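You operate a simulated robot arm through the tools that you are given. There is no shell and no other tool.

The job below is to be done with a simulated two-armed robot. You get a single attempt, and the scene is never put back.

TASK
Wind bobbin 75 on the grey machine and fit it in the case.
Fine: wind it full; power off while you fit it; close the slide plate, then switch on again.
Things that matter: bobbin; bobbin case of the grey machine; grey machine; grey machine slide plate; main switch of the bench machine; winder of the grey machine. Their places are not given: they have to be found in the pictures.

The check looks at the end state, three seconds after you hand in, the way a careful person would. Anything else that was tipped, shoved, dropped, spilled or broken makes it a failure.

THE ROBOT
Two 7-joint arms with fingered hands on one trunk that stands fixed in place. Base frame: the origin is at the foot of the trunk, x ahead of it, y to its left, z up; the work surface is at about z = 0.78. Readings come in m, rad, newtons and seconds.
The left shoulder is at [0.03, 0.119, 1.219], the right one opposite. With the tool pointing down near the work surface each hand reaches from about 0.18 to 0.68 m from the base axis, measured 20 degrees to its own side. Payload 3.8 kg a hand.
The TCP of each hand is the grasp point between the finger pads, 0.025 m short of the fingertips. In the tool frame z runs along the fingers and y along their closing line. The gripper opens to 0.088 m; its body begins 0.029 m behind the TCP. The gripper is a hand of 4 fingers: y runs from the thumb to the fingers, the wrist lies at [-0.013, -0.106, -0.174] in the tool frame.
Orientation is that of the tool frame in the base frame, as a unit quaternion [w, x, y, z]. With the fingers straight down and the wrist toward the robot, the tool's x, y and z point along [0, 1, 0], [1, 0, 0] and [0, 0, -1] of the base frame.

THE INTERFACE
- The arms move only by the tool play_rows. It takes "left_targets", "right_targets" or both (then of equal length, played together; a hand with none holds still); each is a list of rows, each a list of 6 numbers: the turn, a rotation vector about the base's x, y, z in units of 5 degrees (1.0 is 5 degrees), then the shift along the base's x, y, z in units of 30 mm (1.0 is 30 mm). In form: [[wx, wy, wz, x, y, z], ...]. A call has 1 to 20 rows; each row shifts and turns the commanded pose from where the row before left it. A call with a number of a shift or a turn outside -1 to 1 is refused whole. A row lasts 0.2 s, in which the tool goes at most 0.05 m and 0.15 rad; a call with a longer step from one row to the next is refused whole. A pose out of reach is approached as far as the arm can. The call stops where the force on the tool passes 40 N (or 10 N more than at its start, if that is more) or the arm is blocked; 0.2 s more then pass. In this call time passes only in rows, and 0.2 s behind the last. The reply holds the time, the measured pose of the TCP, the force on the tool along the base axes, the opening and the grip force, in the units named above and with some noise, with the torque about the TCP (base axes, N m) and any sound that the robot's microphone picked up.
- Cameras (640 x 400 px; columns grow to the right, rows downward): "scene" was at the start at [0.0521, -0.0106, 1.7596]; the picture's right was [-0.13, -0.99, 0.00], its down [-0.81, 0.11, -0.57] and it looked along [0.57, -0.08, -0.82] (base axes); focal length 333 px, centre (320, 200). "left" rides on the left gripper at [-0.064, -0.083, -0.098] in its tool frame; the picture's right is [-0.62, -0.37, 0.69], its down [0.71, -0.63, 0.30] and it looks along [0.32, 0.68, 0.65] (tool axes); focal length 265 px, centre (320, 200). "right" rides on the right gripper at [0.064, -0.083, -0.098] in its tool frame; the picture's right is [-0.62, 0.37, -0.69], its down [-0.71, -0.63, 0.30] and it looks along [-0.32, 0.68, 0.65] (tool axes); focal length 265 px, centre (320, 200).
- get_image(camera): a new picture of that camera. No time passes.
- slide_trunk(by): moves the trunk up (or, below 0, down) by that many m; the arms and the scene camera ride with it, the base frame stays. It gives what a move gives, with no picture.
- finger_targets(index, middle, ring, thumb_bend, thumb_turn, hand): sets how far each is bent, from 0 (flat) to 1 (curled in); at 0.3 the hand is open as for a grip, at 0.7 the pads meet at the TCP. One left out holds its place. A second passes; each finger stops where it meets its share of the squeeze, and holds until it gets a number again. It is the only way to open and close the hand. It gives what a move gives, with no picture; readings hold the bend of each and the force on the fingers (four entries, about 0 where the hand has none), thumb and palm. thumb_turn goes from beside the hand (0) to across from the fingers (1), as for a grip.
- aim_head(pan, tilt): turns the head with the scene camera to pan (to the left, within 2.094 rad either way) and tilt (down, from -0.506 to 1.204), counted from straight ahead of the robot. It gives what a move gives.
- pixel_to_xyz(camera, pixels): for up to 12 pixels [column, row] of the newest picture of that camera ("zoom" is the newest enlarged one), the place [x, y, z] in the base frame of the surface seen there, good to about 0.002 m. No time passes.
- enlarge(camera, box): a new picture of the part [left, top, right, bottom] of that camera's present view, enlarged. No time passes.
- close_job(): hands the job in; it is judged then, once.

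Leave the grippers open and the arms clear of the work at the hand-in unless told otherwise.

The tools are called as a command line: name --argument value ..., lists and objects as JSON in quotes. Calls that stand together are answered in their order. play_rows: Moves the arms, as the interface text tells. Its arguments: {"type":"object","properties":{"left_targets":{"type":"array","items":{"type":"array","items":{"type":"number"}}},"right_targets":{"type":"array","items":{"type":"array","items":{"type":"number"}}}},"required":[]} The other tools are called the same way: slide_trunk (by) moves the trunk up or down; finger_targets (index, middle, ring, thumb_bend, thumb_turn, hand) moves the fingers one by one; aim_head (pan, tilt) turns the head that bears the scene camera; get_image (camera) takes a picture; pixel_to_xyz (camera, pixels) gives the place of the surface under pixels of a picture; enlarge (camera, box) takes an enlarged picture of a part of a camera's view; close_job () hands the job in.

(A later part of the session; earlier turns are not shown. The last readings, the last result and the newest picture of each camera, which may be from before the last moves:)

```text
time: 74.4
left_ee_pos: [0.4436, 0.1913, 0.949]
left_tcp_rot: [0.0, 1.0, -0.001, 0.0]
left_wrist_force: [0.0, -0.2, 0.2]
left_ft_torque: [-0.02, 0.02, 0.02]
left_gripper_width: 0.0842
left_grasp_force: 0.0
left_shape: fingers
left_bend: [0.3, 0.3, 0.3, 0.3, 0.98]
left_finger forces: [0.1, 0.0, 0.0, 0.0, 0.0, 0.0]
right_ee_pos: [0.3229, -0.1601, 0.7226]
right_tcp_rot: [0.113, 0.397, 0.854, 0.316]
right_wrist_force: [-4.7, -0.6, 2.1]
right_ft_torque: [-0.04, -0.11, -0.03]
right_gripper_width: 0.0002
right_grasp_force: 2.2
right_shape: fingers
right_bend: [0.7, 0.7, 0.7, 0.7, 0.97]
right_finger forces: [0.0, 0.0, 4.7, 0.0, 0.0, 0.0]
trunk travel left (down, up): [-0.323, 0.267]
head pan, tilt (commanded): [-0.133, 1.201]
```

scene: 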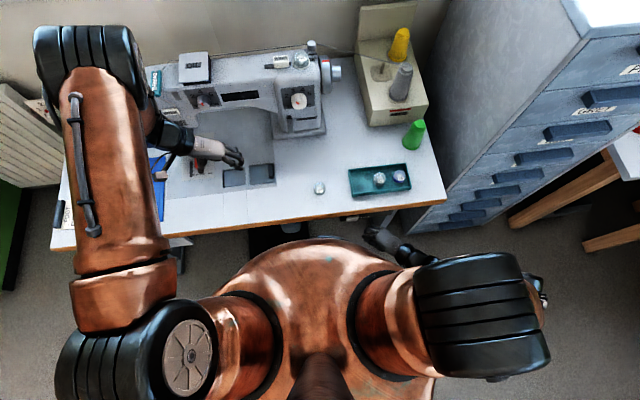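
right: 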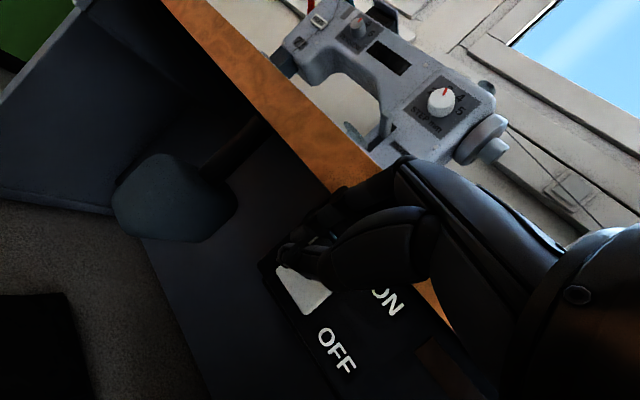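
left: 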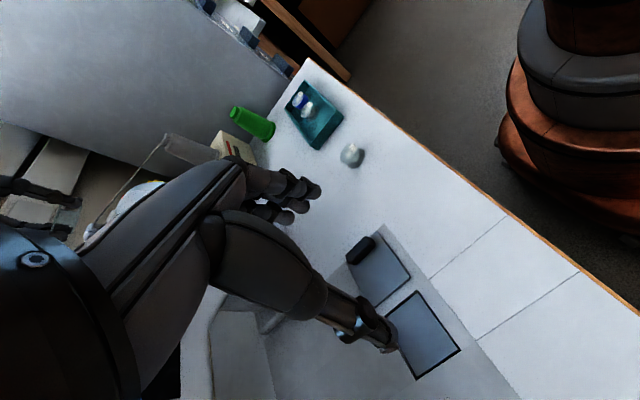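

Force built to ~4 N, dropped to zero (the rocker snapped over), then rose again. I back off and look at the rocker and the winder.

play_rows --right_targets '[[0, 0, 0, -0.8, 0, 0], [0, 0, 0, -0.8, -0.2, 0]]'

get_image --camera "right"

enlarge --camera "scene" --box '[255, 30, 345, 90]'

enlarge --camera "scene" --box '[335, 195, 385, 235]'

```text
time: 75.0
left_ee_pos: [0.4445, 0.1911, 0.9491]
left_tcp_rot: [-0.001, 1.0, 0.0, 0.0]
left_wrist_force: [0.0, -0.1, -0.2]
left_ft_torque: [0.04, -0.02, -0.02]
left_gripper_width: 0.0845
left_grasp_force: 0.0
left_shape: fingers
left_bend: [0.3, 0.3, 0.3, 0.3, 0.98]
left_finger forces: [0.0, 0.0, 0.0, 0.1, 0.1, 0.1]
right_ee_pos: [0.2756, -0.1661, 0.7232]
right_tcp_rot: [0.114, 0.398, 0.854, 0.315]
right_wrist_force: [-0.6, 0.2, -0.6]
right_ft_torque: [0.02, -0.02, 0.01]
right_gripper_width: 0.0
right_grasp_force: 0.1
right_shape: fingers
right_bend: [0.7, 0.7, 0.7, 0.7, 0.97]
right_finger forces: [0.0, 0.1, 0.0, 0.1, 0.0, 0.1]
trunk travel left (down, up): [-0.323, 0.267]
head pan, tilt (commanded): [-0.133, 1.201]
```

```text
taken
```

right: 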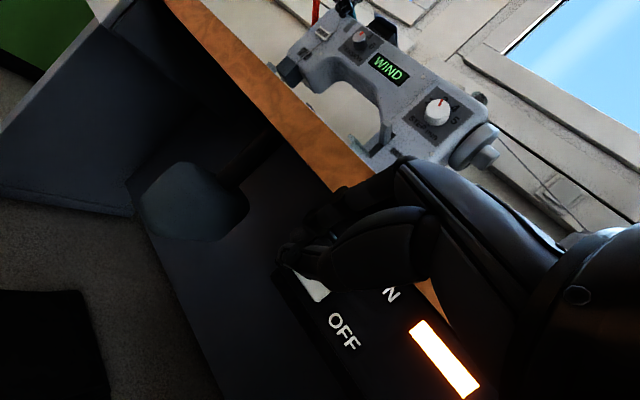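

```text
6.67 times, centred on (300, 60) of scene
```

zoom: 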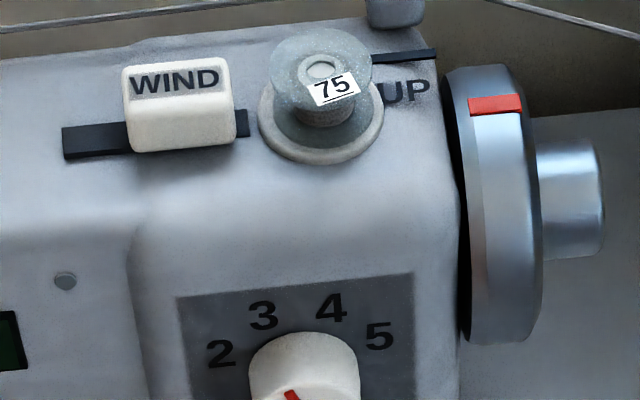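

```text
10.00 times, centred on (360, 215) of scene
```

zoom: 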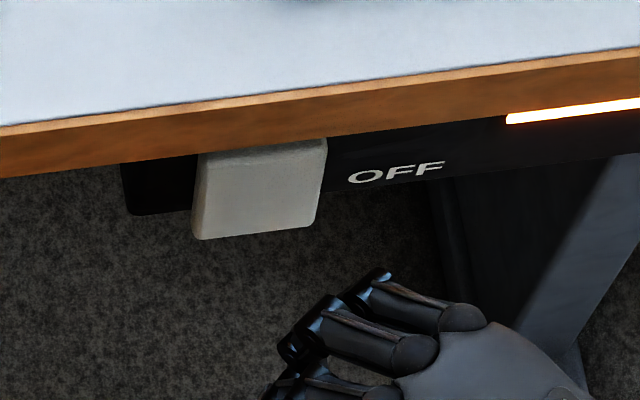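

The lamp is lit and the machine's display shows "WIND" in green. I let some time pass and watch the bobbin and display.

play_rows --right_targets '[[0, 0, 0, 0, 0, 0], [0, 0, 0, 0, 0, 0], [0, 0, 0, 0, 0, 0], [0, 0, 0, 0, 0, 0], [0, 0, 0, 0, 0, 0], [0, 0, 0, 0, 0, 0], [0, 0, 0, 0, 0, 0], [0, 0, 0, 0, 0, 0], [0, 0, 0, 0, 0, 0], [0, 0, 0, 0, 0, 0]]'

enlarge --camera "scene" --box '[255, 30, 345, 90]'

enlarge --camera "scene" --box '[170, 50, 350, 150]'

```text
time: 77.2
left_ee_pos: [0.4451, 0.192, 0.9505]
left_tcp_rot: [0.0, 1.0, -0.001, 0.0]
left_wrist_force: [0.2, 0.2, 0.6]
left_ft_torque: [0.01, 0.01, 0.0]
left_gripper_width: 0.0844
left_grasp_force: 0.0
left_shape: fingers
left_bend: [0.3, 0.3, 0.3, 0.3, 0.98]
left_finger forces: [0.0, 0.1, 0.0, 0.0, 0.1, 0.0]
right_ee_pos: [0.276, -0.1665, 0.7213]
right_tcp_rot: [0.113, 0.398, 0.854, 0.315]
right_wrist_force: [0.3, -0.5, -0.1]
right_ft_torque: [0.01, 0.01, -0.02]
right_gripper_width: 0.0002
right_grasp_force: 0.1
right_shape: fingers
right_bend: [0.7, 0.7, 0.7, 0.7, 0.97]
right_finger forces: [0.1, 0.0, 0.0, 0.1, 0.0, 0.0]
trunk travel left (down, up): [-0.323, 0.267]
head pan, tilt (commanded): [-0.133, 1.201]
```

```text
6.67 times, centred on (300, 60) of scene
```

zoom: 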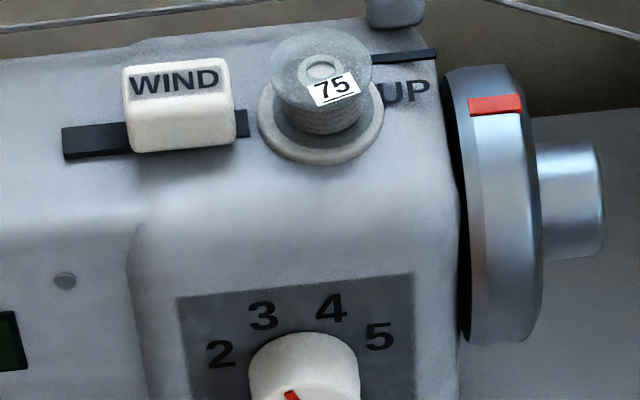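

```text
3.56 times, centred on (260, 100) of scene
```

zoom: 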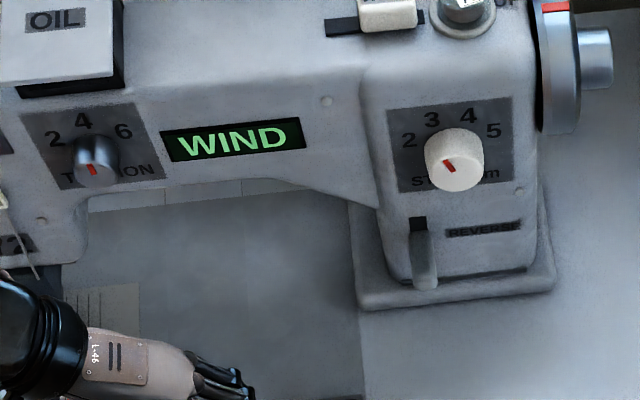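

The thread is building up on bobbin 75. I watch closely in short intervals.

play_rows --right_targets '[[0, 0, 0, 0, 0, 0], [0, 0, 0, 0, 0, 0], [0, 0, 0, 0, 0, 0], [0, 0, 0, 0, 0, 0]]'

enlarge --camera "scene" --box '[275, 30, 325, 65]'

enlarge --camera "scene" --box '[200, 70, 280, 110]'

```text
time: 78.2
left_ee_pos: [0.4447, 0.1907, 0.9495]
left_tcp_rot: [0.0, 1.0, -0.001, 0.0]
left_wrist_force: [0.0, 0.2, -0.3]
left_ft_torque: [-0.02, -0.01, 0.01]
left_gripper_width: 0.0844
left_grasp_force: 0.0
left_shape: fingers
left_bend: [0.3, 0.3, 0.3, 0.3, 0.98]
left_finger forces: [0.0, 0.0, 0.1, 0.0, 0.0, 0.0]
right_ee_pos: [0.2762, -0.1671, 0.7238]
right_tcp_rot: [0.114, 0.399, 0.854, 0.315]
right_wrist_force: [0.3, 0.5, 0.1]
right_ft_torque: [-0.02, 0.01, 0.0]
right_gripper_width: 0.0
right_grasp_force: 0.0
right_shape: fingers
right_bend: [0.7, 0.7, 0.7, 0.7, 0.97]
right_finger forces: [0.1, 0.1, 0.1, 0.0, 0.1, 0.0]
trunk travel left (down, up): [-0.323, 0.267]
head pan, tilt (commanded): [-0.133, 1.201]
```

```text
11.43 times, centred on (300, 48) of scene
```

zoom: 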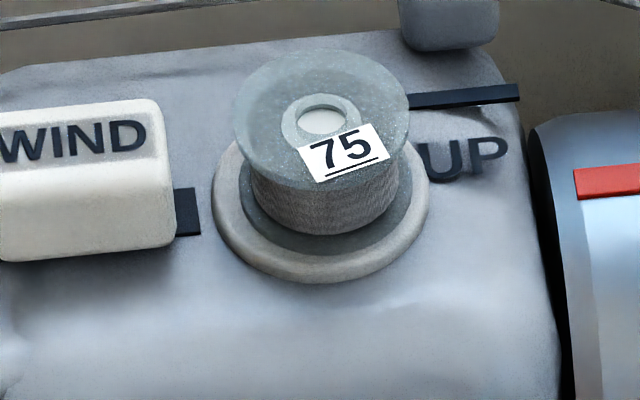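

```text
8.00 times, centred on (240, 90) of scene
```

zoom: 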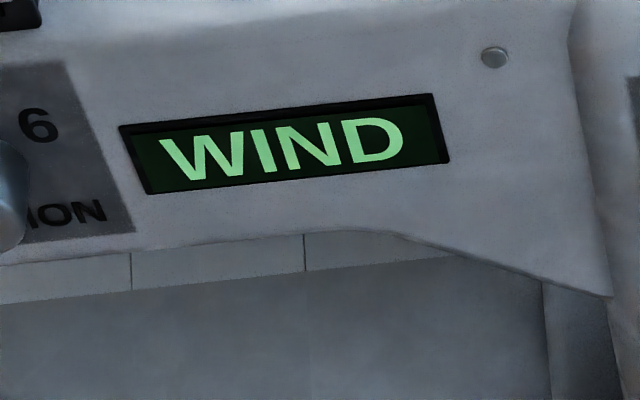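

Thread is at ~85% of the flange radius. I wait one more second.

play_rows --right_targets '[[0, 0, 0, 0, 0, 0], [0, 0, 0, 0, 0, 0], [0, 0, 0, 0, 0, 0]]'

enlarge --camera "scene" --box '[275, 30, 325, 65]'

enlarge --camera "scene" --box '[200, 70, 280, 110]'

```text
time: 79.0
left_ee_pos: [0.4456, 0.1916, 0.9496]
left_tcp_rot: [0.0, 1.0, -0.001, 0.0]
left_wrist_force: [0.3, -0.2, 0.7]
left_ft_torque: [0.03, 0.04, 0.07]
left_gripper_width: 0.0843
left_grasp_force: 0.1
left_shape: fingers
left_bend: [0.3, 0.3, 0.3, 0.3, 0.98]
left_finger forces: [0.1, 0.0, 0.0, 0.0, 0.0, 0.1]
right_ee_pos: [0.276, -0.1669, 0.7226]
right_tcp_rot: [0.114, 0.399, 0.854, 0.315]
right_wrist_force: [-0.1, 0.5, -0.3]
right_ft_torque: [-0.03, 0.0, -0.01]
right_gripper_width: 0.0001
right_grasp_force: 0.0
right_shape: fingers
right_bend: [0.7, 0.7, 0.7, 0.7, 0.97]
right_finger forces: [0.0, 0.1, 0.1, 0.0, 0.0, 0.1]
trunk travel left (down, up): [-0.323, 0.267]
head pan, tilt (commanded): [-0.133, 1.201]
```

```text
11.43 times, centred on (300, 48) of scene
```

zoom: 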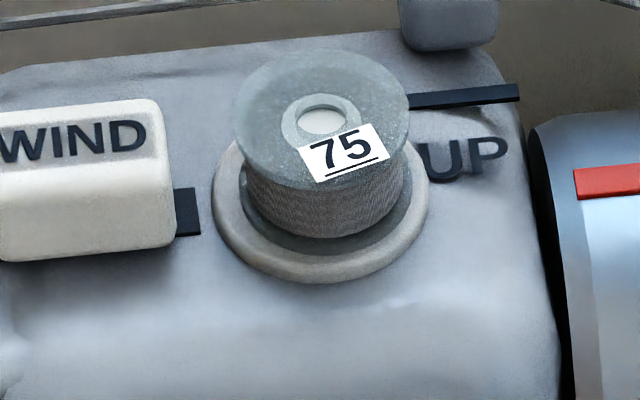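

```text
8.00 times, centred on (240, 90) of scene
```

zoom: 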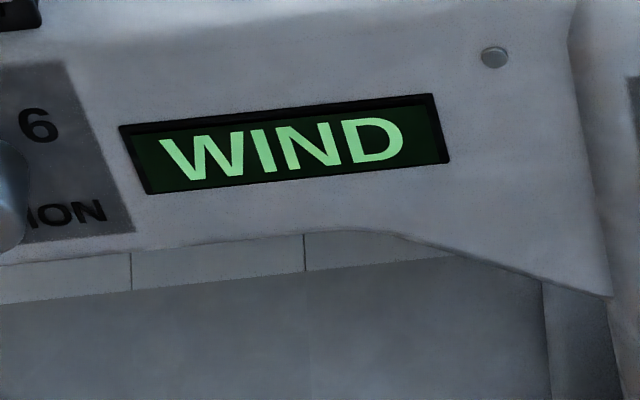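

play_rows --right_targets '[[0, 0, 0, 0, 0, 0], [0, 0, 0, 0, 0, 0], [0, 0, 0, 0, 0, 0]]'

enlarge --camera "scene" --box '[275, 30, 325, 65]'

enlarge --camera "scene" --box '[200, 70, 280, 110]'

enlarge --camera "scene" --box '[340, 160, 420, 205]'

```text
time: 79.8
left_ee_pos: [0.4445, 0.192, 0.9497]
left_tcp_rot: [0.0, 1.0, -0.001, 0.001]
left_wrist_force: [0.4, 0.3, 0.4]
left_ft_torque: [0.01, -0.01, -0.01]
left_gripper_width: 0.0844
left_grasp_force: 0.1
left_shape: fingers
left_bend: [0.3, 0.3, 0.3, 0.3, 0.98]
left_finger forces: [0.0, 0.0, 0.0, 0.0, 0.1, 0.0]
right_ee_pos: [0.2762, -0.1672, 0.7232]
right_tcp_rot: [0.114, 0.399, 0.854, 0.315]
right_wrist_force: [0.2, -0.3, 0.5]
right_ft_torque: [0.02, 0.0, 0.0]
right_gripper_width: 0.0001
right_grasp_force: 0.0
right_shape: fingers
right_bend: [0.7, 0.7, 0.7, 0.7, 0.97]
right_finger forces: [0.1, 0.0, 0.0, 0.1, 0.0, 0.1]
trunk travel left (down, up): [-0.323, 0.267]
head pan, tilt (commanded): [-0.133, 1.201]
```

```text
11.43 times, centred on (300, 48) of scene
```

zoom: 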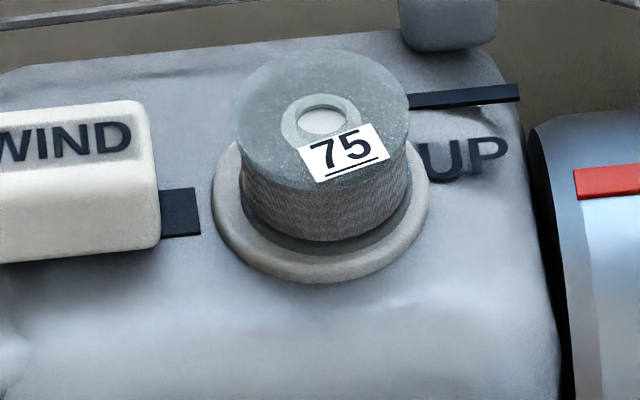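

```text
8.00 times, centred on (240, 90) of scene
```

zoom: 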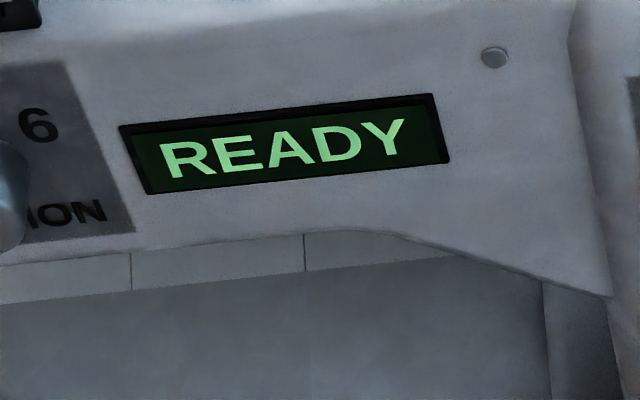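

```text
8.00 times, centred on (380, 182) of scene
```

zoom: 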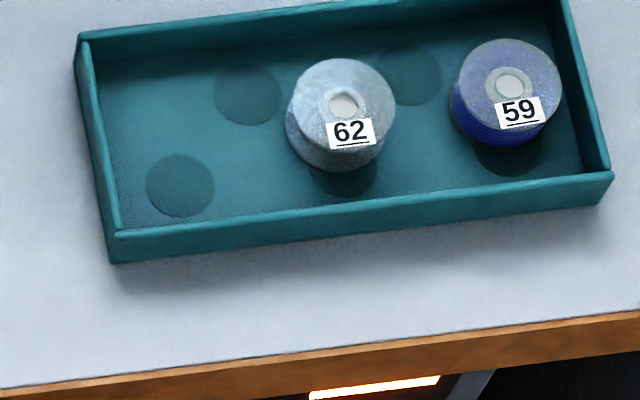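

The display reads READY, the knob has begun to spring back, and bobbin 75 is full. Next, power off: lower the trunk 26 mm so the fingertip meets the rocker's lower (OFF) end, then push.

slide_trunk --by -0.026

play_rows --right_targets '[[0, 0, 0, 0.4, 0.1, 0], [0, 0, 0, 0.4, 0.1, 0], [0, 0, 0, 0.3, 0, 0]]'

get_image --camera "right"

enlarge --camera "scene" --box '[275, 20, 345, 65]'

```text
time: 80.5
left_ee_pos: [0.4455, 0.1912, 0.9232]
left_tcp_rot: [0.0, 1.0, -0.001, 0.0]
left_wrist_force: [0.6, -1.0, 0.2]
left_ft_torque: [-0.01, 0.01, 0.01]
left_gripper_width: 0.0844
left_grasp_force: 0.1
left_shape: fingers
left_bend: [0.3, 0.3, 0.3, 0.3, 0.98]
left_finger forces: [0.0, 0.0, 0.1, 0.0, 0.0, 0.1]
right_ee_pos: [0.2755, -0.1666, 0.6961]
right_tcp_rot: [0.114, 0.398, 0.854, 0.316]
right_wrist_force: [0.1, 0.1, -0.4]
right_ft_torque: [0.02, 0.01, 0.02]
right_gripper_width: 0.0
right_grasp_force: 0.0
right_shape: fingers
right_bend: [0.7, 0.7, 0.7, 0.7, 0.97]
right_finger forces: [0.0, 0.0, 0.1, 0.0, 0.0, 0.0]
trunk travel left (down, up): [-0.297, 0.293]
head pan, tilt (commanded): [-0.133, 1.201]
```

```text
time: 81.3
left_ee_pos: [0.4448, 0.1904, 0.9236]
left_tcp_rot: [0.0, 1.0, 0.0, 0.001]
left_wrist_force: [0.1, -0.1, 0.1]
left_ft_torque: [0.01, 0.01, 0.01]
left_gripper_width: 0.0843
left_grasp_force: 0.0
left_shape: fingers
left_bend: [0.3, 0.3, 0.3, 0.3, 0.98]
left_finger forces: [0.0, 0.0, 0.0, 0.0, 0.0, 0.1]
right_ee_pos: [0.3098, -0.1598, 0.6971]
right_tcp_rot: [0.112, 0.399, 0.853, 0.315]
right_wrist_force: [0.0, 0.4, -0.1]
right_ft_torque: [-0.01, 0.0, 0.01]
right_gripper_width: 0.0
right_grasp_force: 0.1
right_shape: fingers
right_bend: [0.7, 0.7, 0.7, 0.7, 0.97]
right_finger forces: [0.1, 0.0, 0.0, 0.1, 0.0, 0.0]
trunk travel left (down, up): [-0.297, 0.293]
head pan, tilt (commanded): [-0.133, 1.201]
```

```text
taken
```

right: 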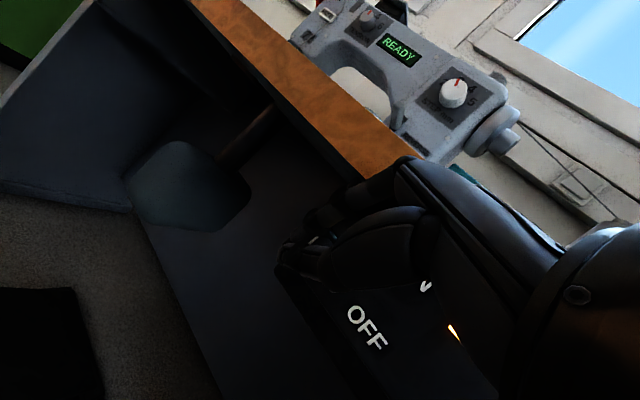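

```text
8.89 times, centred on (310, 42) of scene
```

zoom: 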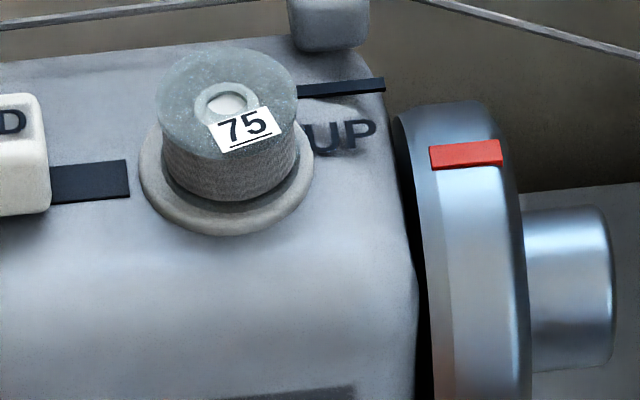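

The knob has returned. I push the lower end of the rocker in 3 mm steps.

play_rows --right_targets '[[0, 0, 0, 0.1, 0, 0], [0, 0, 0, 0.1, 0, 0]]'

play_rows --right_targets '[[0, 0, 0, 0.1, 0, 0]]'

play_rows --right_targets '[[0, 0, 0, 0.1, 0, 0]]'

get_image --camera "right"

```text
time: 82.0
left_ee_pos: [0.4459, 0.1911, 0.9233]
left_tcp_rot: [0.0, 1.0, -0.001, 0.0]
left_wrist_force: [-0.2, 0.5, -0.1]
left_ft_torque: [-0.04, 0.01, 0.0]
left_gripper_width: 0.0843
left_grasp_force: 0.1
left_shape: fingers
left_bend: [0.3, 0.3, 0.3, 0.3, 0.98]
left_finger forces: [0.1, 0.1, 0.0, 0.1, 0.1, 0.0]
right_ee_pos: [0.3143, -0.1594, 0.6969]
right_tcp_rot: [0.112, 0.398, 0.854, 0.315]
right_wrist_force: [0.3, 0.4, -0.2]
right_ft_torque: [-0.01, 0.01, 0.02]
right_gripper_width: 0.0
right_grasp_force: 0.0
right_shape: fingers
right_bend: [0.7, 0.7, 0.7, 0.7, 0.97]
right_finger forces: [0.0, 0.0, 0.1, 0.0, 0.0, 0.0]
trunk travel left (down, up): [-0.297, 0.293]
head pan, tilt (commanded): [-0.133, 1.201]
```

```text
time: 82.3
left_ee_pos: [0.4457, 0.1912, 0.9232]
left_tcp_rot: [0.0, 1.0, -0.001, 0.0]
left_wrist_force: [0.2, -0.1, -0.2]
left_ft_torque: [0.0, -0.01, 0.0]
left_gripper_width: 0.0844
left_grasp_force: 0.1
left_shape: fingers
left_bend: [0.3, 0.3, 0.3, 0.3, 0.98]
left_finger forces: [0.0, 0.0, 0.1, 0.0, 0.0, 0.0]
right_ee_pos: [0.3178, -0.1598, 0.6968]
right_tcp_rot: [0.113, 0.398, 0.854, 0.315]
right_wrist_force: [0.5, 0.1, -0.7]
right_ft_torque: [0.03, -0.01, -0.03]
right_gripper_width: 0.0
right_grasp_force: 0.1
right_shape: fingers
right_bend: [0.7, 0.7, 0.7, 0.7, 0.97]
right_finger forces: [0.1, 0.0, 0.0, 0.0, 0.0, 0.0]
trunk travel left (down, up): [-0.297, 0.293]
head pan, tilt (commanded): [-0.133, 1.201]
```

```text
time: 82.8
left_ee_pos: [0.4448, 0.1908, 0.9237]
left_tcp_rot: [0.0, 1.0, -0.001, 0.0]
left_wrist_force: [0.1, 0.2, 0.0]
left_ft_torque: [-0.01, -0.04, 0.01]
left_gripper_width: 0.0842
left_grasp_force: 0.1
left_shape: fingers
left_bend: [0.3, 0.3, 0.3, 0.3, 0.98]
left_finger forces: [0.0, 0.0, 0.0, 0.0, 0.0, 0.1]
right_ee_pos: [0.3194, -0.1618, 0.6969]
right_tcp_rot: [0.113, 0.398, 0.854, 0.315]
right_wrist_force: [-4.1, 0.4, 2.6]
right_ft_torque: [0.01, -0.06, -0.04]
right_gripper_width: 0.0003
right_grasp_force: 2.8
right_shape: fingers
right_bend: [0.7, 0.7, 0.7, 0.7, 0.97]
right_finger forces: [0.1, 0.1, 4.7, 0.0, 0.0, 0.1]
trunk travel left (down, up): [-0.297, 0.293]
head pan, tilt (commanded): [-0.133, 1.201]
```

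```text
taken
```

right: 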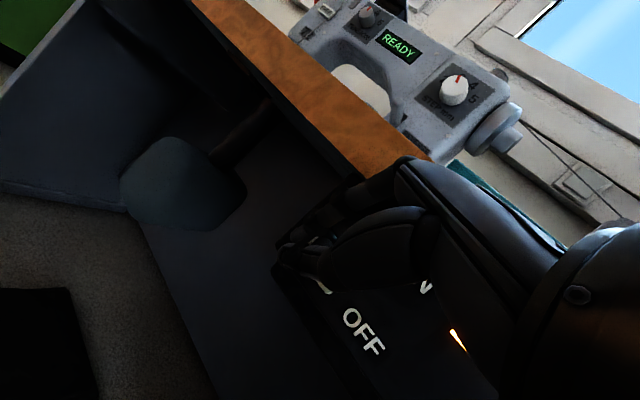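

Contact (4 N), still on. Two more steps.

play_rows --right_targets '[[0, 0, 0, 0.1, 0, 0]]'

play_rows --right_targets '[[0, 0, 0, 0.1, 0, 0]]'

get_image --camera "right"

```text
time: 83.2
left_ee_pos: [0.4447, 0.1925, 0.9242]
left_tcp_rot: [-0.001, 1.0, -0.001, 0.001]
left_wrist_force: [-0.4, -0.2, 0.1]
left_ft_torque: [0.03, -0.01, -0.03]
left_gripper_width: 0.0844
left_grasp_force: 0.0
left_shape: fingers
left_bend: [0.3, 0.3, 0.3, 0.3, 0.98]
left_finger forces: [0.1, 0.0, 0.0, 0.0, 0.0, 0.0]
right_ee_pos: [0.3227, -0.159, 0.6973]
right_tcp_rot: [0.112, 0.397, 0.854, 0.316]
right_wrist_force: [-11.2, 1.6, 5.3]
right_ft_torque: [-0.05, -0.21, -0.03]
right_gripper_width: 0.0001
right_grasp_force: 6.2
right_shape: fingers
right_bend: [0.7, 0.7, 0.71, 0.7, 0.97]
right_finger forces: [0.0, 0.0, 11.9, 0.0, 0.1, 0.1]
trunk travel left (down, up): [-0.297, 0.293]
head pan, tilt (commanded): [-0.133, 1.201]
```

```text
time: 83.5
left_ee_pos: [0.4443, 0.1926, 0.9239]
left_tcp_rot: [0.0, 1.0, -0.001, 0.001]
left_wrist_force: [-0.8, -0.5, 0.1]
left_ft_torque: [-0.02, 0.02, 0.01]
left_gripper_width: 0.0844
left_grasp_force: 0.1
left_shape: fingers
left_bend: [0.3, 0.3, 0.3, 0.3, 0.98]
left_finger forces: [0.0, 0.0, 0.1, 0.0, 0.0, 0.0]
right_ee_pos: [0.3253, -0.1595, 0.6982]
right_tcp_rot: [0.113, 0.396, 0.855, 0.317]
right_wrist_force: [-17.9, 3.8, 8.1]
right_ft_torque: [-0.09, -0.24, -0.07]
right_gripper_width: 0.0
right_grasp_force: 9.8
right_shape: fingers
right_bend: [0.7, 0.7, 0.71, 0.7, 0.97]
right_finger forces: [0.1, 0.0, 18.9, 0.0, 0.0, 0.1]
trunk travel left (down, up): [-0.297, 0.293]
head pan, tilt (commanded): [-0.133, 1.201]
```

```text
taken
```

right: 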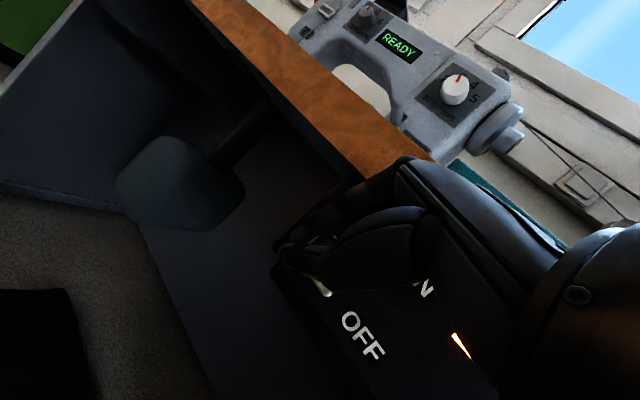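

No flip at 18 N: the torque shows my contact is near the rocker's pivot (z≈0.697). I back off, lower the trunk 11 mm, and press again.

play_rows --right_targets '[[0, 0, 0, -0.5, 0, 0], [0, 0, 0, -0.3, 0, 0]]'

slide_trunk --by -0.011

play_rows --right_targets '[[0, 0, 0, 0.4, 0, 0], [0, 0, 0, 0.2, 0, 0]]'

play_rows --right_targets '[[0, 0, 0, 0.1, 0, 0]]'

play_rows --right_targets '[[0, 0, 0, 0.1, 0, 0]]'

get_image --camera "right"

```text
time: 84.2
left_ee_pos: [0.4456, 0.191, 0.9237]
left_tcp_rot: [0.0, 1.0, 0.001, -0.001]
left_wrist_force: [-0.4, 0.0, 0.5]
left_ft_torque: [-0.01, -0.02, 0.03]
left_gripper_width: 0.0843
left_grasp_force: 0.0
left_shape: fingers
left_bend: [0.3, 0.3, 0.3, 0.3, 0.98]
left_finger forces: [0.0, 0.0, 0.1, 0.0, 0.0, 0.1]
right_ee_pos: [0.3026, -0.1603, 0.6964]
right_tcp_rot: [0.114, 0.399, 0.854, 0.314]
right_wrist_force: [0.0, -0.7, -0.1]
right_ft_torque: [0.0, -0.01, 0.01]
right_gripper_width: 0.0
right_grasp_force: 0.1
right_shape: fingers
right_bend: [0.7, 0.7, 0.7, 0.7, 0.97]
right_finger forces: [0.0, 0.0, 0.0, 0.0, 0.0, 0.0]
trunk travel left (down, up): [-0.297, 0.293]
head pan, tilt (commanded): [-0.133, 1.201]
```

```text
time: 84.7
left_ee_pos: [0.4456, 0.1902, 0.9127]
left_tcp_rot: [0.0, 1.0, 0.0, 0.0]
left_wrist_force: [-0.8, 0.6, 0.3]
left_ft_torque: [0.03, -0.02, 0.0]
left_gripper_width: 0.0844
left_grasp_force: 0.1
left_shape: fingers
left_bend: [0.3, 0.3, 0.3, 0.3, 0.98]
left_finger forces: [0.0, 0.0, 0.1, 0.1, 0.1, 0.0]
right_ee_pos: [0.3025, -0.1606, 0.6857]
right_tcp_rot: [0.113, 0.397, 0.854, 0.316]
right_wrist_force: [0.3, 0.1, 0.6]
right_ft_torque: [-0.03, 0.0, -0.01]
right_gripper_width: 0.0004
right_grasp_force: 0.1
right_shape: fingers
right_bend: [0.7, 0.7, 0.7, 0.7, 0.97]
right_finger forces: [0.1, 0.0, 0.1, 0.1, 0.0, 0.0]
trunk travel left (down, up): [-0.286, 0.304]
head pan, tilt (commanded): [-0.133, 1.201]
```

```text
time: 85.3
left_ee_pos: [0.4438, 0.1919, 0.9129]
left_tcp_rot: [0.0, 1.0, -0.002, 0.0]
left_wrist_force: [0.1, -1.3, -0.6]
left_ft_torque: [-0.01, -0.01, 0.02]
left_gripper_width: 0.0844
left_grasp_force: 0.0
left_shape: fingers
left_bend: [0.3, 0.3, 0.3, 0.3, 0.98]
left_finger forces: [0.0, 0.0, 0.0, 0.0, 0.0, 0.0]
right_ee_pos: [0.3195, -0.1596, 0.6868]
right_tcp_rot: [0.113, 0.398, 0.854, 0.317]
right_wrist_force: [-5.1, 2.3, 0.1]
right_ft_torque: [-0.03, -0.02, 0.0]
right_gripper_width: 0.0003
right_grasp_force: 2.5
right_shape: fingers
right_bend: [0.7, 0.7, 0.71, 0.7, 0.97]
right_finger forces: [0.0, 0.0, 5.2, 0.1, 0.1, 0.0]
trunk travel left (down, up): [-0.286, 0.304]
head pan, tilt (commanded): [-0.133, 1.201]
```

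```text
time: 85.7
left_ee_pos: [0.4426, 0.1908, 0.9136]
left_tcp_rot: [-0.001, 1.0, -0.001, 0.0]
left_wrist_force: [-0.2, 0.1, -0.6]
left_ft_torque: [-0.01, -0.01, 0.01]
left_gripper_width: 0.0844
left_grasp_force: 0.0
left_shape: fingers
left_bend: [0.3, 0.3, 0.3, 0.3, 0.98]
left_finger forces: [0.1, 0.1, 0.0, 0.1, 0.0, 0.1]
right_ee_pos: [0.3215, -0.1604, 0.6869]
right_tcp_rot: [0.114, 0.398, 0.854, 0.316]
right_wrist_force: [-15.1, 1.1, 4.8]
right_ft_torque: [-0.04, -0.32, -0.15]
right_gripper_width: 0.0
right_grasp_force: 7.4
right_shape: fingers
right_bend: [0.7, 0.7, 0.71, 0.7, 0.97]
right_finger forces: [0.1, 0.1, 14.5, 0.1, 0.0, 0.1]
trunk travel left (down, up): [-0.286, 0.304]
head pan, tilt (commanded): [-0.133, 1.201]
```

```text
time: 86.1
left_ee_pos: [0.4425, 0.1913, 0.9134]
left_tcp_rot: [0.0, 1.0, -0.001, 0.0]
left_wrist_force: [0.9, -0.4, -0.8]
left_ft_torque: [0.03, -0.04, 0.04]
left_gripper_width: 0.0843
left_grasp_force: 0.0
left_shape: fingers
left_bend: [0.3, 0.3, 0.3, 0.3, 0.98]
left_finger forces: [0.1, 0.1, 0.0, 0.0, 0.1, 0.1]
right_ee_pos: [0.3239, -0.1594, 0.688]
right_tcp_rot: [0.114, 0.396, 0.854, 0.317]
right_wrist_force: [-26.1, 1.4, 9.4]
right_ft_torque: [-0.06, -0.59, -0.25]
right_gripper_width: 0.0
right_grasp_force: 13.1
right_shape: fingers
right_bend: [0.7, 0.7, 0.71, 0.7, 0.97]
right_finger forces: [0.0, 0.0, 26.2, 0.1, 0.0, 0.0]
trunk travel left (down, up): [-0.286, 0.304]
head pan, tilt (commanded): [-0.133, 1.201]
```

```text
taken
```

right: 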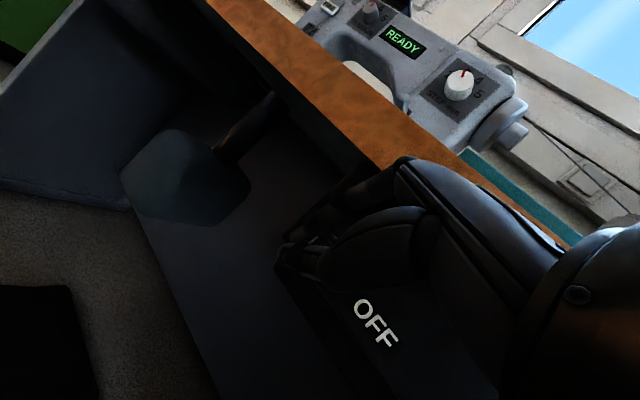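

Still no flip at 26 N; the torque puts contact near z≈0.699 (the ring finger's joint leads, not its tip). I back off and lower another 15 mm.

play_rows --right_targets '[[0, 0, 0, -0.5, 0, 0], [0, 0, 0, -0.3, 0, 0]]'

slide_trunk --by -0.014

get_image --camera "right"

enlarge --camera "scene" --box '[320, 175, 400, 235]'

```text
time: 86.7
left_ee_pos: [0.4451, 0.1907, 0.912]
left_tcp_rot: [0.001, 1.0, 0.0, 0.0]
left_wrist_force: [0.6, 0.1, 0.4]
left_ft_torque: [-0.01, 0.01, 0.04]
left_gripper_width: 0.0846
left_grasp_force: 0.1
left_shape: fingers
left_bend: [0.3, 0.3, 0.3, 0.3, 0.98]
left_finger forces: [0.0, 0.0, 0.0, 0.0, 0.0, 0.0]
right_ee_pos: [0.3019, -0.1616, 0.687]
right_tcp_rot: [0.114, 0.399, 0.853, 0.315]
right_wrist_force: [-0.5, -0.3, -0.1]
right_ft_torque: [0.0, -0.02, -0.02]
right_gripper_width: 0.0
right_grasp_force: 0.0
right_shape: fingers
right_bend: [0.7, 0.7, 0.7, 0.7, 0.97]
right_finger forces: [0.0, 0.0, 0.0, 0.1, 0.0, 0.0]
trunk travel left (down, up): [-0.286, 0.304]
head pan, tilt (commanded): [-0.133, 1.201]
```

```text
time: 87.4
left_ee_pos: [0.4453, 0.191, 0.8982]
left_tcp_rot: [0.0, 1.0, -0.001, 0.0]
left_wrist_force: [-0.5, 0.3, 0.4]
left_ft_torque: [0.01, 0.01, 0.01]
left_gripper_width: 0.0845
left_grasp_force: 0.1
left_shape: fingers
left_bend: [0.3, 0.3, 0.3, 0.3, 0.98]
left_finger forces: [0.0, 0.0, 0.0, 0.0, 0.1, 0.1]
right_ee_pos: [0.3021, -0.1605, 0.6709]
right_tcp_rot: [0.113, 0.398, 0.854, 0.316]
right_wrist_force: [-0.6, 0.1, -0.2]
right_ft_torque: [0.01, 0.0, 0.0]
right_gripper_width: 0.0002
right_grasp_force: 0.2
right_shape: fingers
right_bend: [0.7, 0.7, 0.7, 0.7, 0.97]
right_finger forces: [0.1, 0.1, 0.0, 0.0, 0.0, 0.0]
trunk travel left (down, up): [-0.272, 0.318]
head pan, tilt (commanded): [-0.133, 1.201]
```

```text
taken
```

right: 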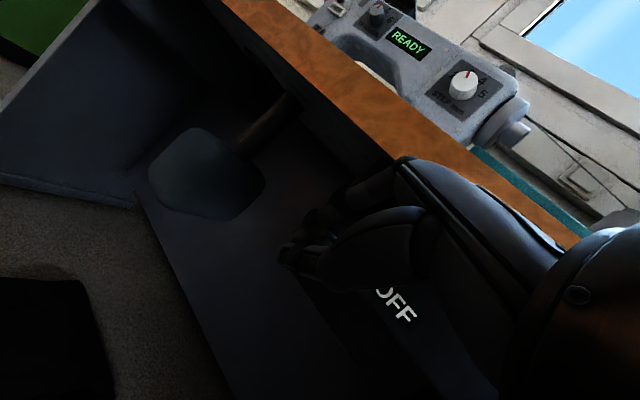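

```text
6.67 times, centred on (360, 205) of scene
```

zoom: 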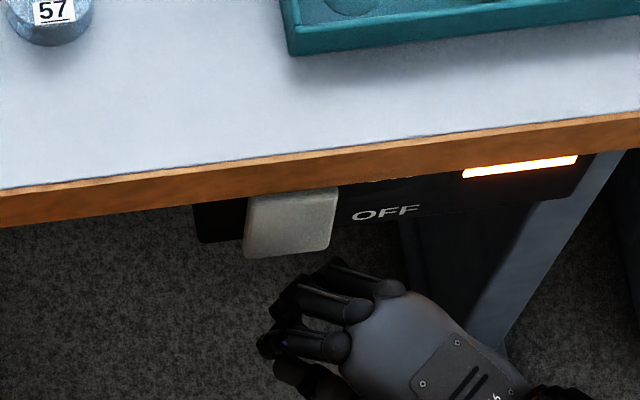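

Now the hand is lower. I push forward again in steps.

play_rows --right_targets '[[0, 0, 0, 0.4, 0, 0], [0, 0, 0, 0.15, 0, 0]]'

play_rows --right_targets '[[0, 0, 0, 0.1, 0, 0]]'

play_rows --right_targets '[[0, 0, 0, 0.1, 0, 0]]'

get_image --camera "right"

```text
time: 88.0
left_ee_pos: [0.4454, 0.1909, 0.898]
left_tcp_rot: [0.0, 1.0, -0.001, -0.001]
left_wrist_force: [0.2, 0.1, 0.2]
left_ft_torque: [0.0, 0.0, 0.01]
left_gripper_width: 0.0844
left_grasp_force: 0.1
left_shape: fingers
left_bend: [0.3, 0.3, 0.3, 0.3, 0.98]
left_finger forces: [0.1, 0.1, 0.0, 0.0, 0.1, 0.0]
right_ee_pos: [0.3191, -0.1609, 0.6713]
right_tcp_rot: [0.113, 0.4, 0.853, 0.316]
right_wrist_force: [-0.8, 0.0, 0.4]
right_ft_torque: [0.01, -0.04, -0.01]
right_gripper_width: 0.0001
right_grasp_force: 0.8
right_shape: fingers
right_bend: [0.7, 0.7, 0.7, 0.7, 0.97]
right_finger forces: [0.0, 0.1, 0.9, 0.0, 0.1, 0.0]
trunk travel left (down, up): [-0.272, 0.318]
head pan, tilt (commanded): [-0.133, 1.201]
```

```text
time: 88.4
left_ee_pos: [0.444, 0.1908, 0.8993]
left_tcp_rot: [0.0, 1.0, -0.001, 0.0]
left_wrist_force: [-0.5, -0.6, 0.0]
left_ft_torque: [0.02, -0.04, 0.02]
left_gripper_width: 0.0842
left_grasp_force: 0.0
left_shape: fingers
left_bend: [0.3, 0.3, 0.3, 0.3, 0.98]
left_finger forces: [0.1, 0.0, 0.1, 0.0, 0.0, 0.0]
right_ee_pos: [0.3206, -0.1604, 0.6713]
right_tcp_rot: [0.113, 0.399, 0.854, 0.316]
right_wrist_force: [-10.5, -1.2, 1.7]
right_ft_torque: [-0.02, -0.33, -0.16]
right_gripper_width: 0.0
right_grasp_force: 5.4
right_shape: fingers
right_bend: [0.7, 0.7, 0.7, 0.7, 0.97]
right_finger forces: [0.0, 0.0, 9.8, 0.0, 0.0, 0.1]
trunk travel left (down, up): [-0.272, 0.318]
head pan, tilt (commanded): [-0.133, 1.201]
```

```text
time: 88.8
left_ee_pos: [0.4425, 0.1909, 0.8988]
left_tcp_rot: [-0.001, 1.0, 0.0, 0.001]
left_wrist_force: [0.7, -0.3, 0.1]
left_ft_torque: [0.0, -0.01, -0.01]
left_gripper_width: 0.0845
left_grasp_force: 0.1
left_shape: fingers
left_bend: [0.3, 0.3, 0.3, 0.3, 0.98]
left_finger forces: [0.1, 0.0, 0.0, 0.0, 0.1, 0.0]
right_ee_pos: [0.3213, -0.1608, 0.6713]
right_tcp_rot: [0.113, 0.397, 0.854, 0.316]
right_wrist_force: [-20.6, -0.3, 3.6]
right_ft_torque: [-0.01, -0.67, -0.28]
right_gripper_width: 0.0
right_grasp_force: 10.0
right_shape: fingers
right_bend: [0.7, 0.7, 0.7, 0.7, 0.97]
right_finger forces: [0.1, 0.0, 20.7, 0.1, 0.0, 0.0]
trunk travel left (down, up): [-0.272, 0.318]
head pan, tilt (commanded): [-0.133, 1.201]
```

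```text
taken
```

right: 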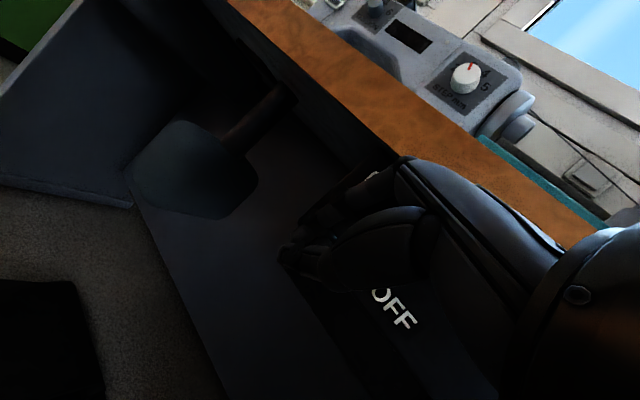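

The display went dark: power is off. I back off, and raise the trunk by the 103 mm I had lowered it.

play_rows --right_targets '[[0, 0, 0, -0.8, 0, 0], [0, 0, 0, -0.8, -0.3, 0]]'

enlarge --camera "scene" --box '[320, 175, 400, 235]'

slide_trunk --by 0.103

get_image --camera "scene"

```text
time: 89.4
left_ee_pos: [0.4456, 0.1919, 0.8989]
left_tcp_rot: [0.0, 1.0, 0.0, 0.0]
left_wrist_force: [0.1, -0.5, 0.6]
left_ft_torque: [-0.01, -0.01, 0.01]
left_gripper_width: 0.0844
left_grasp_force: 0.1
left_shape: fingers
left_bend: [0.3, 0.3, 0.3, 0.3, 0.98]
left_finger forces: [0.0, 0.1, 0.0, 0.0, 0.0, 0.1]
right_ee_pos: [0.2772, -0.1699, 0.6729]
right_tcp_rot: [0.114, 0.399, 0.853, 0.315]
right_wrist_force: [-0.7, 0.0, -0.1]
right_ft_torque: [0.01, -0.03, 0.03]
right_gripper_width: 0.0002
right_grasp_force: 0.1
right_shape: fingers
right_bend: [0.7, 0.7, 0.7, 0.7, 0.97]
right_finger forces: [0.1, 0.1, 0.0, 0.0, 0.0, 0.0]
trunk travel left (down, up): [-0.272, 0.318]
head pan, tilt (commanded): [-0.133, 1.201]
```

```text
6.67 times, centred on (360, 205) of scene
```

zoom: 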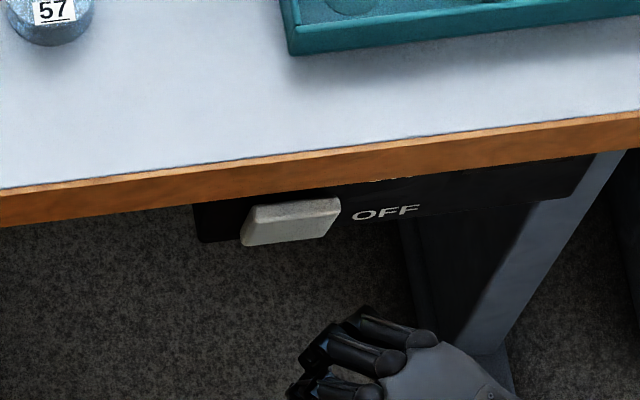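

```text
time: 90.7
left_ee_pos: [0.4452, 0.1907, 1.0]
left_tcp_rot: [0.0, 1.0, 0.001, 0.0]
left_wrist_force: [0.1, -0.1, 0.1]
left_ft_torque: [-0.05, -0.03, 0.02]
left_gripper_width: 0.0847
left_grasp_force: 0.1
left_shape: fingers
left_bend: [0.3, 0.3, 0.3, 0.3, 0.98]
left_finger forces: [0.1, 0.0, 0.1, 0.0, 0.1, 0.0]
right_ee_pos: [0.2777, -0.1702, 0.7736]
right_tcp_rot: [0.113, 0.398, 0.854, 0.316]
right_wrist_force: [0.4, 0.2, 0.5]
right_ft_torque: [0.0, -0.02, 0.0]
right_gripper_width: 0.0001
right_grasp_force: 0.2
right_shape: fingers
right_bend: [0.7, 0.7, 0.7, 0.7, 0.97]
right_finger forces: [0.0, 0.0, 0.0, 0.1, 0.0, 0.1]
trunk travel left (down, up): [-0.375, 0.215]
head pan, tilt (commanded): [-0.133, 1.201]
```

```text
taken
```

scene: 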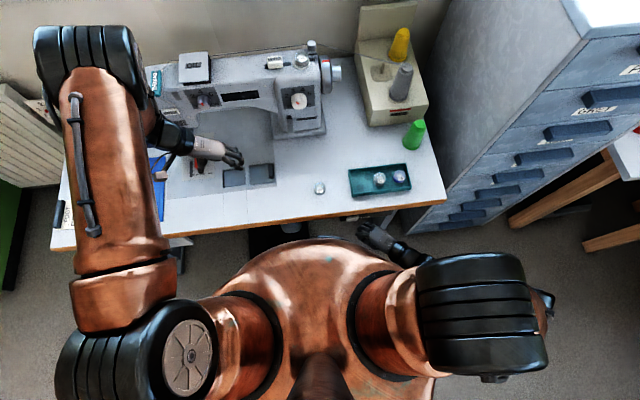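

Switch is at OFF. Now I fetch the bobbin: right hand retraces upward and un-tilts, while the left hand moves further left out of the way.

play_rows --right_targets '[[0, 0, 0, 0, 0, 1], [0, 0, 0, 0, 0, 1], [0, 0, 0, 0, 0, 1], [0, 0, 0, 0, 0, 1], [0, 0, 0, 0, 0, 1], [0, 0, 0, 0, 0, 1], [0, 0, 0, 0.2, -0.2, 0.6], [0, 0, 0, 0.8, -0.6, 0.3], [0, 0, 0, 0.8, -0.6, 0.3], [0, 0, 0, 0.8, -0.6, 0.3], [0, 0, 0, 0.8, -0.6, 0.3], [0, 0, 0, 0.8, -0.5, 0.3]]' --left_targets '[[0, 0, 0, -0.1, 0.5, 0.2], [0, 0, 0, -0.1, 0.5, 0.2], [0, 0, 0, -0.1, 0.5, 0.2], [0, 0, 0, -0.1, 0.5, 0.2], [0, 0, 0, -0.1, 0.5, 0.2], [0, 0, 0, -0.1, 0.5, 0.2], [0, 0, 0, -0.1, 0.5, 0.2], [0, 0, 0, -0.1, 0.5, 0.2], [0, 0, 0, -0.1, 0.5, 0.2], [0, 0, 0, -0.1, 0.5, 0.2], [0, 0, 0, 0, 0, 0], [0, 0, 0, 0, 0, 0]]'

play_rows --right_targets '[[-0.7, 0.7, 0, 0, 0, 0.4], [-0.7, 0.7, 0, 0, 0, 0.4], [-0.7, 0.7, 0, 0, 0, 0.4], [-0.7, 0.7, 0, 0, 0, 0.4], [-0.7, 0.7, 0, 0, 0, 0.4], [-0.7, 0.7, 0, 0, 0, 0.4], [-0.7, 0.7, 0, 0, 0, 0.4], [-0.7, 0.7, 0, 0, 0, 0.4]]'

get_image --camera "scene"

```text
time: 93.3
left_ee_pos: [0.4161, 0.3415, 1.0613]
left_tcp_rot: [0.0, 1.0, -0.001, 0.0]
left_wrist_force: [-0.2, 0.0, 0.6]
left_ft_torque: [-0.01, -0.02, 0.02]
left_gripper_width: 0.0842
left_grasp_force: 0.0
left_shape: fingers
left_bend: [0.3, 0.3, 0.3, 0.3, 0.98]
left_finger forces: [0.0, 0.1, 0.0, 0.1, 0.1, 0.0]
right_ee_pos: [0.4034, -0.2636, 1.0167]
right_tcp_rot: [0.113, 0.399, 0.854, 0.315]
right_wrist_force: [-0.5, -0.5, 0.1]
right_ft_torque: [0.02, -0.01, -0.03]
right_gripper_width: 0.0
right_grasp_force: 0.0
right_shape: fingers
right_bend: [0.7, 0.7, 0.7, 0.7, 0.97]
right_finger forces: [0.0, 0.0, 0.1, 0.1, 0.0, 0.0]
trunk travel left (down, up): [-0.375, 0.215]
head pan, tilt (commanded): [-0.133, 1.201]
```

```text
time: 95.1
left_ee_pos: [0.4161, 0.3411, 1.0604]
left_tcp_rot: [0.0, 1.0, -0.001, -0.001]
left_wrist_force: [0.0, 1.3, -0.2]
left_ft_torque: [-0.01, -0.03, -0.02]
left_gripper_width: 0.0844
left_grasp_force: 0.0
left_shape: fingers
left_bend: [0.3, 0.3, 0.3, 0.3, 0.98]
left_finger forces: [0.1, 0.1, 0.0, 0.1, 0.0, 0.1]
right_ee_pos: [0.4037, -0.2619, 1.1136]
right_tcp_rot: [-0.002, 0.423, 0.906, -0.004]
right_wrist_force: [-0.5, 0.2, -0.3]
right_ft_torque: [0.01, 0.0, -0.02]
right_gripper_width: 0.0002
right_grasp_force: 0.1
right_shape: fingers
right_bend: [0.7, 0.7, 0.7, 0.7, 0.97]
right_finger forces: [0.0, 0.0, 0.0, 0.0, 0.0, 0.0]
trunk travel left (down, up): [-0.375, 0.215]
head pan, tilt (commanded): [-0.133, 1.201]
```

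```text
taken
```

scene: 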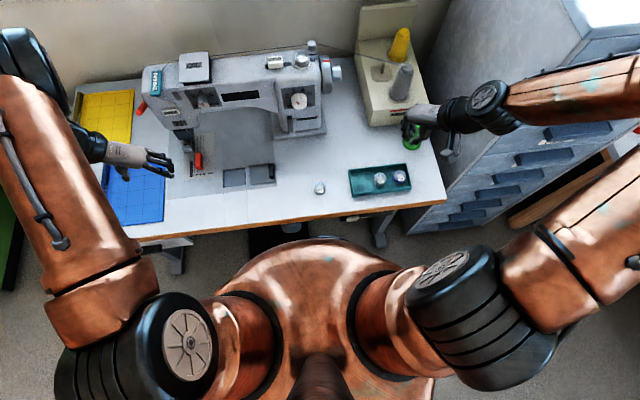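

Both arms clear. I open the right hand for the bobbin, yaw to 20°, raise, and go back above the winder.

finger_targets --hand "right" --index 0.51 --middle 0.52 --ring 0.54 --thumb_bend 0.46

play_rows --right_targets '[[0, 0, -1, 0, 0, 0.9], [0, 0, -1, 0, 0, 0.9], [0, 0, -1, 0.4, 0.3, 0.8], [0, 0, -1, 0.9, 0.67, 0], [0, 0, 0, 0.9, 0.67, 0], [0, 0, 0, 0.9, 0.67, 0], [0, 0, 0, 0.9, 0.67, 0], [0, 0, 0, 0.9, 0.67, 0], [0, 0, 0, 0.9, 0.67, 0], [0, 0, 0, 0.9, 0.67, 0], [0, 0, 0, 0.9, 0.67, 0], [0, 0, 0, 0.9, 0.67, 0]]'

get_image --camera "right"

enlarge --camera "right" --box '[180, 150, 340, 300]'

```text
time: 96.1
left_ee_pos: [0.4144, 0.3408, 1.0613]
left_tcp_rot: [0.0, 1.0, 0.0, -0.001]
left_wrist_force: [0.8, -0.7, -0.7]
left_ft_torque: [0.06, -0.02, 0.01]
left_gripper_width: 0.0843
left_grasp_force: 0.0
left_shape: fingers
left_bend: [0.3, 0.3, 0.3, 0.3, 0.98]
left_finger forces: [0.1, 0.1, 0.1, 0.0, 0.1, 0.0]
right_ee_pos: [0.4043, -0.2617, 1.114]
right_tcp_rot: [-0.003, 0.423, 0.906, -0.003]
right_wrist_force: [0.0, 0.3, -0.1]
right_ft_torque: [0.0, 0.02, 0.0]
right_gripper_width: 0.0443
right_grasp_force: 0.0
right_shape: fingers
right_bend: [0.51, 0.52, 0.54, 0.46, 0.97]
right_finger forces: [0.0, 0.0, 0.1, 0.1, 0.0, 0.0]
trunk travel left (down, up): [-0.375, 0.215]
head pan, tilt (commanded): [-0.133, 1.201]
```

```text
time: 98.7
left_ee_pos: [0.4156, 0.3423, 1.0608]
left_tcp_rot: [0.0, 1.0, -0.002, -0.001]
left_wrist_force: [-0.4, 0.0, 0.0]
left_ft_torque: [0.01, -0.01, -0.01]
left_gripper_width: 0.0842
left_grasp_force: 0.0
left_shape: fingers
left_bend: [0.3, 0.3, 0.3, 0.3, 0.98]
left_finger forces: [0.0, 0.0, 0.0, 0.0, 0.0, 0.0]
right_ee_pos: [0.6597, -0.0712, 1.1931]
right_tcp_rot: [-0.003, 0.574, 0.819, -0.003]
right_wrist_force: [0.2, 0.3, 0.7]
right_ft_torque: [0.0, -0.01, -0.02]
right_gripper_width: 0.0445
right_grasp_force: 0.0
right_shape: fingers
right_bend: [0.51, 0.52, 0.54, 0.46, 0.97]
right_finger forces: [0.0, 0.0, 0.0, 0.0, 0.0, 0.0]
trunk travel left (down, up): [-0.375, 0.215]
head pan, tilt (commanded): [-0.133, 1.201]
```

```text
taken
```

right: 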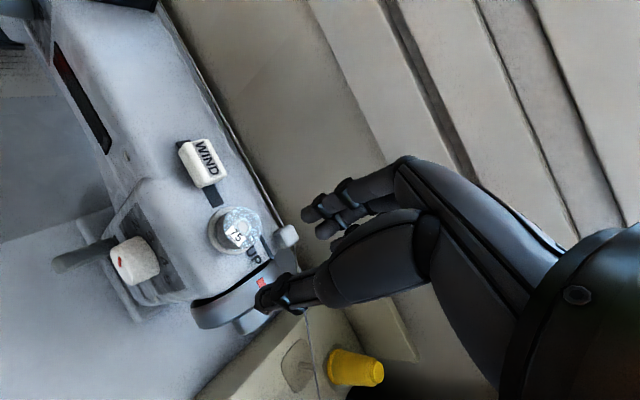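

```text
2.67 times, centred on (260, 225) of right
```

zoom: 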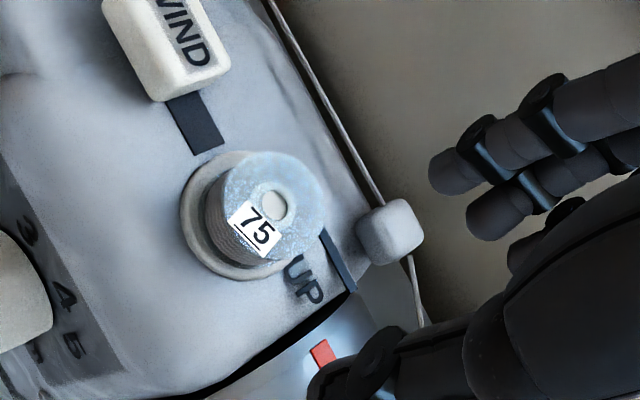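

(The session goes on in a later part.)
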